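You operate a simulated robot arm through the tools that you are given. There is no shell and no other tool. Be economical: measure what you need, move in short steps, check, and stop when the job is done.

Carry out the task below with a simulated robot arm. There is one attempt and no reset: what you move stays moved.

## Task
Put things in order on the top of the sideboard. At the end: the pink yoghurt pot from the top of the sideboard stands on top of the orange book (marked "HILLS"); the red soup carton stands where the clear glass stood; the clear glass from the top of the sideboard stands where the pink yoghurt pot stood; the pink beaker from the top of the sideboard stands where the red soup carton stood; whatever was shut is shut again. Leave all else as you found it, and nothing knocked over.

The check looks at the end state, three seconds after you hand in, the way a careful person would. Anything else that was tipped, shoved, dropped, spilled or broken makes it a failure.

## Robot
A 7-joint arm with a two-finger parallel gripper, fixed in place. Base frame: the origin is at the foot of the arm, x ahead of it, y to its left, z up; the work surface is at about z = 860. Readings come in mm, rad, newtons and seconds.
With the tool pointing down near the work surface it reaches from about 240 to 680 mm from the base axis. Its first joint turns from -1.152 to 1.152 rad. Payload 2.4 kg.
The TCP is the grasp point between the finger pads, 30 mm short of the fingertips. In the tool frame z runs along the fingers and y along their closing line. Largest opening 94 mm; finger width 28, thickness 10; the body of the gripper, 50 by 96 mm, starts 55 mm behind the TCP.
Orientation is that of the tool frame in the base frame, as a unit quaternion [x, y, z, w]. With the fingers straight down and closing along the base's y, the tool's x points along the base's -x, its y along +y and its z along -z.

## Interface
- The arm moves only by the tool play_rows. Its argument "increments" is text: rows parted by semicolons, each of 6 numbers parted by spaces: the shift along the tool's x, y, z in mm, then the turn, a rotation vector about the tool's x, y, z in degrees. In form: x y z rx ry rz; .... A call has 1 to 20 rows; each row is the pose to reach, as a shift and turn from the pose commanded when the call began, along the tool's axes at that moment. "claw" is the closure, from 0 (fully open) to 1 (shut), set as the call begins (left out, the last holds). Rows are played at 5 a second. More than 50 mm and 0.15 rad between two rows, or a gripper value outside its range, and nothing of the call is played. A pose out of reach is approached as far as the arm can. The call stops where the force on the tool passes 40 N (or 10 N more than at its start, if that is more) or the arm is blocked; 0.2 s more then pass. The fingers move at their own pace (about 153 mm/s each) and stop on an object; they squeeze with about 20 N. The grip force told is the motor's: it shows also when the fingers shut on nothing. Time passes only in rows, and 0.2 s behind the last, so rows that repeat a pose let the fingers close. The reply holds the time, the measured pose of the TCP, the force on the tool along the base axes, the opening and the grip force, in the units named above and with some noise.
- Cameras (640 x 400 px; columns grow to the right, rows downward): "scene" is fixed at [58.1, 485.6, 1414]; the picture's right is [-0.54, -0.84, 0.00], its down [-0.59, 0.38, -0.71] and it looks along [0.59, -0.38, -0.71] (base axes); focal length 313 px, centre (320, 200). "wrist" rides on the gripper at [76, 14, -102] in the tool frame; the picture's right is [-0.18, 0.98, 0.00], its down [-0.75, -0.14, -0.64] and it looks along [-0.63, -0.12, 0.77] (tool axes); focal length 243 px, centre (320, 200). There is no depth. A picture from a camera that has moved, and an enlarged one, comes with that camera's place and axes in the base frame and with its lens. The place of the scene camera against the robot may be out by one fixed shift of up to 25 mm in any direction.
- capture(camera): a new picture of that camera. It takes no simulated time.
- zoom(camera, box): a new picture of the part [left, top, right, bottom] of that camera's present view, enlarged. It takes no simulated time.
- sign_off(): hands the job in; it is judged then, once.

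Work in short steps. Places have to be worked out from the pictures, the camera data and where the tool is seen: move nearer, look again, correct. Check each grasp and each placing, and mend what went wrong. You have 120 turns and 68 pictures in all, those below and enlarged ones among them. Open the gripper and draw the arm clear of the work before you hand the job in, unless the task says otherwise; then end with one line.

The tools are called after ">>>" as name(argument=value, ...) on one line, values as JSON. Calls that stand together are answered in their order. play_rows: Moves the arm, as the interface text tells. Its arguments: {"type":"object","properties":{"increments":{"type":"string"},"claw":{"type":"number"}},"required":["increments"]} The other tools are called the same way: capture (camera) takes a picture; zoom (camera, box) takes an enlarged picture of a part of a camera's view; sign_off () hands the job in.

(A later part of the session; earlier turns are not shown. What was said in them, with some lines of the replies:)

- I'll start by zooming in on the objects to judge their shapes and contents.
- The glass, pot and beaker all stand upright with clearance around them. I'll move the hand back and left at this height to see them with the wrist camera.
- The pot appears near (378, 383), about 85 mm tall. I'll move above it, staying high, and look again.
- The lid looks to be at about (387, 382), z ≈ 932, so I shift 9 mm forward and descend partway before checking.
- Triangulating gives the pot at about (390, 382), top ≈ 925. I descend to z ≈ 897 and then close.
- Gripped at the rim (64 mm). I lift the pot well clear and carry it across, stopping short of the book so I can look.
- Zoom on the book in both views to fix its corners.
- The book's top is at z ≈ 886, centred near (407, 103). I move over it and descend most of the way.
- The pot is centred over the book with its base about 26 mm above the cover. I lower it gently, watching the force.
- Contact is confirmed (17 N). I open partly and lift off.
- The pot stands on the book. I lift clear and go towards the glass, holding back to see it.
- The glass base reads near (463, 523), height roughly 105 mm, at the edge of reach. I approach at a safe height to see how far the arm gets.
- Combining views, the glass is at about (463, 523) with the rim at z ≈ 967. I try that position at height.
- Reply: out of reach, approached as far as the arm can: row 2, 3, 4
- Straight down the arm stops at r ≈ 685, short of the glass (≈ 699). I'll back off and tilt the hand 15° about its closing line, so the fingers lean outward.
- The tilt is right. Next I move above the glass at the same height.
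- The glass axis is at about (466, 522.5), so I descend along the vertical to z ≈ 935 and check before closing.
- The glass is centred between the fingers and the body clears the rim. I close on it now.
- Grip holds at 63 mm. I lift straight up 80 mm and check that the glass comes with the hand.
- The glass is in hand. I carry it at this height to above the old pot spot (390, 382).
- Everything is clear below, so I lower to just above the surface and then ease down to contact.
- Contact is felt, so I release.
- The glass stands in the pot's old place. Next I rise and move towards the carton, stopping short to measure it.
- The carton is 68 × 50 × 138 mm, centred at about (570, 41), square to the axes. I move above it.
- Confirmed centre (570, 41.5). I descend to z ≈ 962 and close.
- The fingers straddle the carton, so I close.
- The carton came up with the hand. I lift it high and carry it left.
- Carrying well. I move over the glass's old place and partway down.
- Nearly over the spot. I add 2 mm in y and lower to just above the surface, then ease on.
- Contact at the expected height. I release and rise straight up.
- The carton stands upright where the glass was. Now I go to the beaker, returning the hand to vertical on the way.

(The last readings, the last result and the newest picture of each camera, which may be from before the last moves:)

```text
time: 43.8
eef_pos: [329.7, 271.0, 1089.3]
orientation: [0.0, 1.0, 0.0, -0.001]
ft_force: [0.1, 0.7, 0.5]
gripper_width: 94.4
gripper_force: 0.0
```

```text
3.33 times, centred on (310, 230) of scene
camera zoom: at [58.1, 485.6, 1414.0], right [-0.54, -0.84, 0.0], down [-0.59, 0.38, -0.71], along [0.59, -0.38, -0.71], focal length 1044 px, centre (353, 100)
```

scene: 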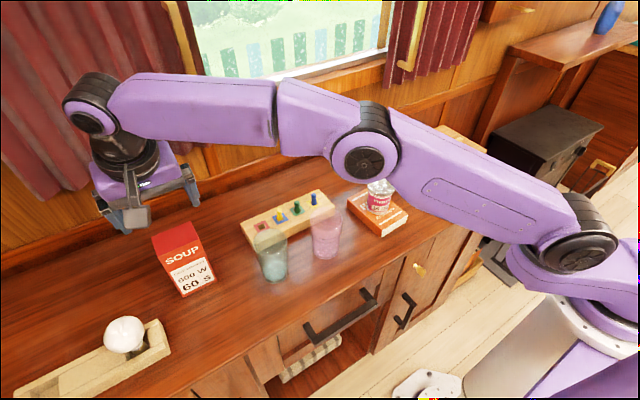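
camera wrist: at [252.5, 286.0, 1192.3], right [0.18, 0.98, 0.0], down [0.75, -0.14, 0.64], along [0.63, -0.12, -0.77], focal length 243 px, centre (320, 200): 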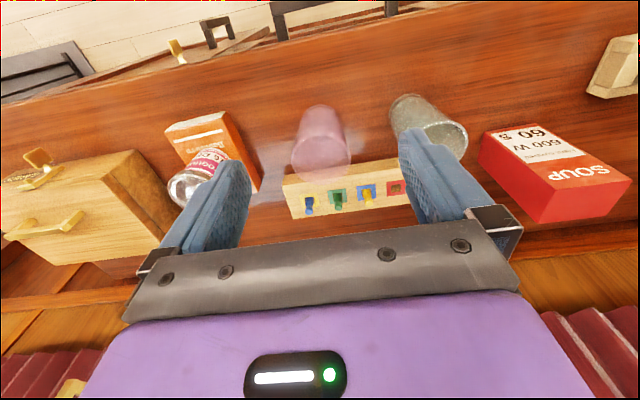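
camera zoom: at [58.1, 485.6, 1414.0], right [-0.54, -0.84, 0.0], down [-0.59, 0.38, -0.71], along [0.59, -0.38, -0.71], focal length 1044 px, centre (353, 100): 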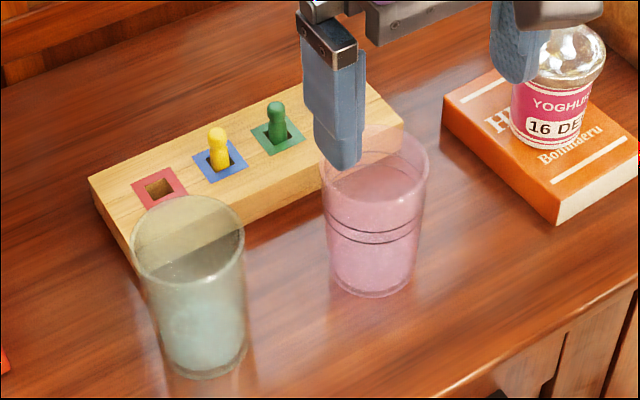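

The beaker is at about (386, 264), rim z ≈ 963, about 64 mm wide. I move above it.

>>> play_rows(increments="-28 -3.5 15 0 0 0; -56 -7 35 0 0 0; -56 -7 60 0 0 0; -56 -7 60 0 0 0")

>>> capture(camera="wrist")

```text
time: 44.8
eef_pos: [386.0, 263.5, 1029.3]
orientation: [0.0, 1.0, 0.0, 0.0]
ft_force: [-0.4, -0.1, 0.4]
gripper_width: 94.2
gripper_force: 0.1
```

```text
23 pictures are left
camera wrist: at [308.2, 280.2, 1131.7], right [0.18, 0.98, 0.0], down [0.75, -0.14, 0.64], along [0.63, -0.12, -0.77], focal length 243 px, centre (320, 200)
```

wrist: 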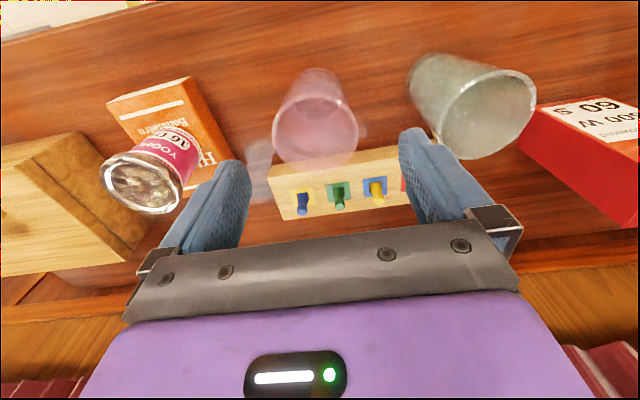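

Still consistent, at (386, 262.5). I descend to z ≈ 926 and close.

>>> play_rows(increments="0 -1 35 0 0 0; 0 -1 70 0 0 0; 0 -1 103 0 0 0; 0 -1 103 0 0 0")

>>> capture(camera="wrist")

```text
time: 45.8
eef_pos: [383.1, 264.1, 926.7]
orientation: [0.001, 1.0, 0.0, 0.0]
ft_force: [0.1, 0.5, -0.1]
gripper_width: 94.1
gripper_force: 0.1
```

```text
22 pictures are left
camera wrist: at [305.8, 279.8, 1029.3], right [0.18, 0.98, 0.0], down [0.75, -0.14, 0.64], along [0.63, -0.12, -0.77], focal length 243 px, centre (320, 200)
```

wrist: 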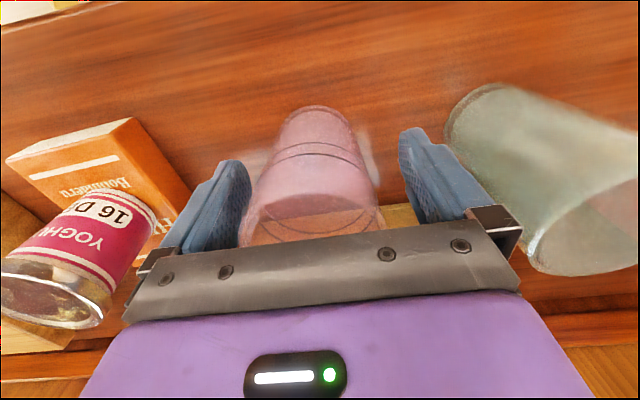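

The axis is about 3 mm ahead of the TCP. I nudge forward and close.

>>> play_rows(increments="-3 0 0 0 0 0; -3 0 0 0 0 0")

>>> play_rows(increments="0 0 0 0 0 0; 0 0 0 0 0 0; 0 0 0 0 0 0; 0 0 0 0 0 0", claw=1)

>>> play_rows(increments="0 0 -20 0 0 0; 0 0 -60 0 0 0; 0 0 -105 0 0 0; 0 0 -150 0 0 0; 0 0 -150 0 0 0")

>>> capture(camera="wrist")

```text
time: 46.4
eef_pos: [385.9, 263.1, 927.3]
orientation: [0.0, 1.0, 0.001, 0.0]
ft_force: [0.3, -0.1, 0.4]
gripper_width: 94.0
gripper_force: 0.0
```

```text
time: 47.4
eef_pos: [387.1, 263.9, 927.4]
orientation: [0.0, 1.0, 0.0, -0.001]
ft_force: [-0.3, -0.1, 1.7]
gripper_width: 65.0
gripper_force: 19.8
```

```text
time: 48.6
eef_pos: [386.8, 261.5, 1080.0]
orientation: [0.0, 1.0, 0.001, -0.001]
ft_force: [0.1, 0.1, 0.4]
gripper_width: 64.9
gripper_force: 19.7
```

```text
21 pictures are left
camera wrist: at [310.5, 277.8, 1182.3], right [0.18, 0.98, 0.0], down [0.75, -0.14, 0.64], along [0.63, -0.12, -0.77], focal length 243 px, centre (320, 200)
```

wrist: 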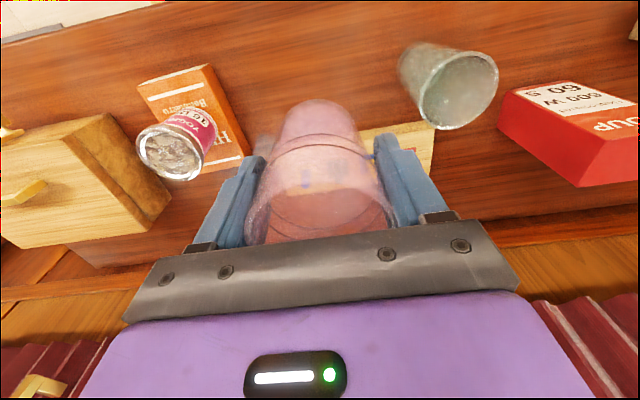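

The beaker is in hand. I carry it to above the carton's old spot (570, 41).

>>> play_rows(increments="-26 -31.5 0 0 0 0; -52 -63 0 0 0 0; -78 -94.5 0 0 0 0; -104 -126 0 0 0 0; -130 -158 0 0 0 0; -156 -189 0 0 0 0; -183 -221 0 0 0 0; -183 -221 0 0 0 0")

>>> play_rows(increments="0 0 30 0 0 0; 0 0 65 0 0 0; 0 0 100 0 0 0; 0 0 100 0 0 0")

>>> capture(camera="wrist")

>>> capture(camera="scene")

```text
time: 50.4
eef_pos: [569.1, 41.6, 1080.8]
orientation: [0.001, 1.0, -0.001, 0.0]
ft_force: [0.1, -0.3, -0.5]
gripper_width: 64.7
gripper_force: 20.3
```

```text
time: 51.4
eef_pos: [570.1, 43.0, 978.3]
orientation: [-0.001, 1.0, 0.0, 0.0]
ft_force: [0.9, -0.1, -0.8]
gripper_width: 64.8
gripper_force: 19.8
```

```text
20 pictures are left
camera wrist: at [492.5, 58.1, 1080.7], right [0.18, 0.98, 0.0], down [0.75, -0.14, 0.64], along [0.63, -0.12, -0.77], focal length 243 px, centre (320, 200)
```

wrist: 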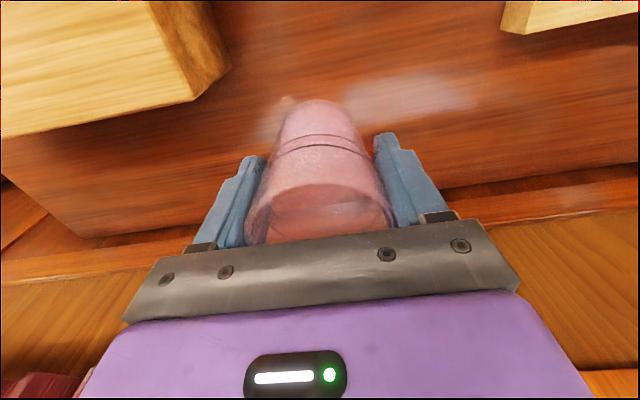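

```text
19 pictures are left
```

scene: 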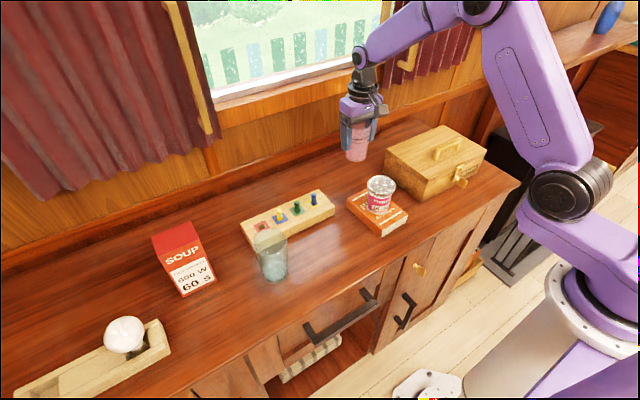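

Over the spot and clear of the box. I lower to just above the surface, then ease to contact at about z = 927.

>>> play_rows(increments="0 -1 25 0 0 0; 0 -1 47 0 0 0; 0 -1 47 0 0 0")

>>> play_rows(increments="0 0 1 0 0 0; 0 0 2 0 0 0; 0 0 3 0 0 0; 0 0 4 0 0 0; 0 0 4.8 0 0 0; 0 0 4.8 0 0 0")

```text
time: 52.2
eef_pos: [570.3, 41.1, 932.5]
orientation: [0.0, 1.0, 0.001, 0.001]
ft_force: [-0.6, -1.5, -0.5]
gripper_width: 64.7
gripper_force: 20.2
```

```text
time: 53.6
eef_pos: [571.1, 40.8, 926.1]
orientation: [0.0, 1.0, 0.001, 0.002]
ft_force: [-0.2, -4.9, 15.3]
gripper_width: 64.6
gripper_force: 20.1
```

Contact is felt. I release and rise clear.

>>> play_rows(increments="0 0 -1 0 0 0; 0 0 -1 0 0 0; 0 0 -1 0 0 0", claw=0.05)

>>> play_rows(increments="0 0 -40 0 0 0; 0 0 -85 0 0 0; 0 0 -130 0 0 0; 0 0 -170 0 0 0; 45 0 -190 0 0 0; 90 0 -210 0 0 0; 135 0 -230 0 0 0; 170 0 -240 0 0 0; 170 0 -240 0 0 0")

>>> capture(camera="scene")

>>> capture(camera="wrist")

```text
time: 54.4
eef_pos: [569.1, 41.8, 925.2]
orientation: [0.0, 1.0, 0.0, -0.001]
ft_force: [-0.1, 0.5, -0.5]
gripper_width: 89.2
gripper_force: 0.1
```

```text
time: 56.4
eef_pos: [401.0, 42.2, 1167.6]
orientation: [0.0, 1.0, 0.0, 0.0]
ft_force: [0.6, 0.7, 0.2]
gripper_width: 89.3
gripper_force: 0.0
```

```text
18 pictures are left
```

scene: 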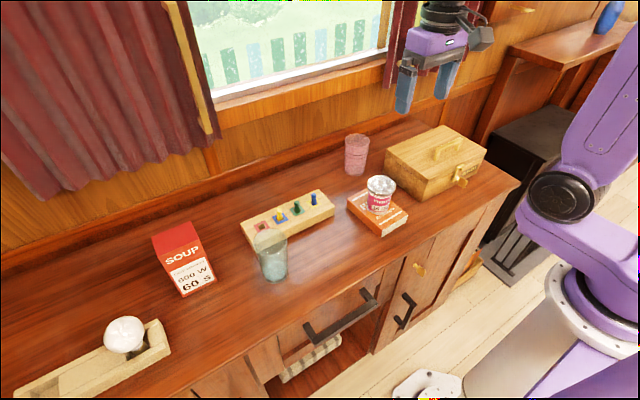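

```text
17 pictures are left
camera wrist: at [324.2, 56.9, 1269.3], right [0.18, 0.98, 0.0], down [0.75, -0.14, 0.64], along [0.63, -0.12, -0.77], focal length 243 px, centre (320, 200)
```

wrist: 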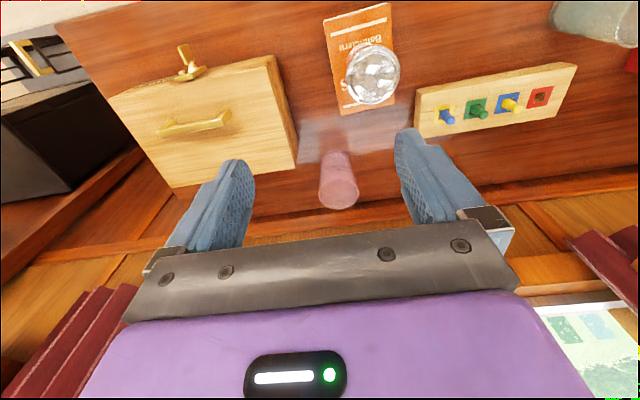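

All four items stand where they should and nothing else has moved. I open the gripper fully with the arm clear, then hand in.

>>> play_rows(increments="0 0 0 0 0 0; 0 0 0 0 0 0", claw=0)

>>> sign_off()

```text
time: 57.0
eef_pos: [402.2, 40.5, 1166.6]
orientation: [0.0, 1.0, 0.0, 0.0]
ft_force: [0.2, -0.8, -0.5]
gripper_width: 93.9
gripper_force: 0.1
```

```text
The job is handed in.
```

The job is handed in: the yoghurt pot is on the orange book, the glass is where the pot stood, the soup carton is where the glass stood and the beaker is where the carton stood, with nothing opened, tipped or otherwise moved in the last pictures.
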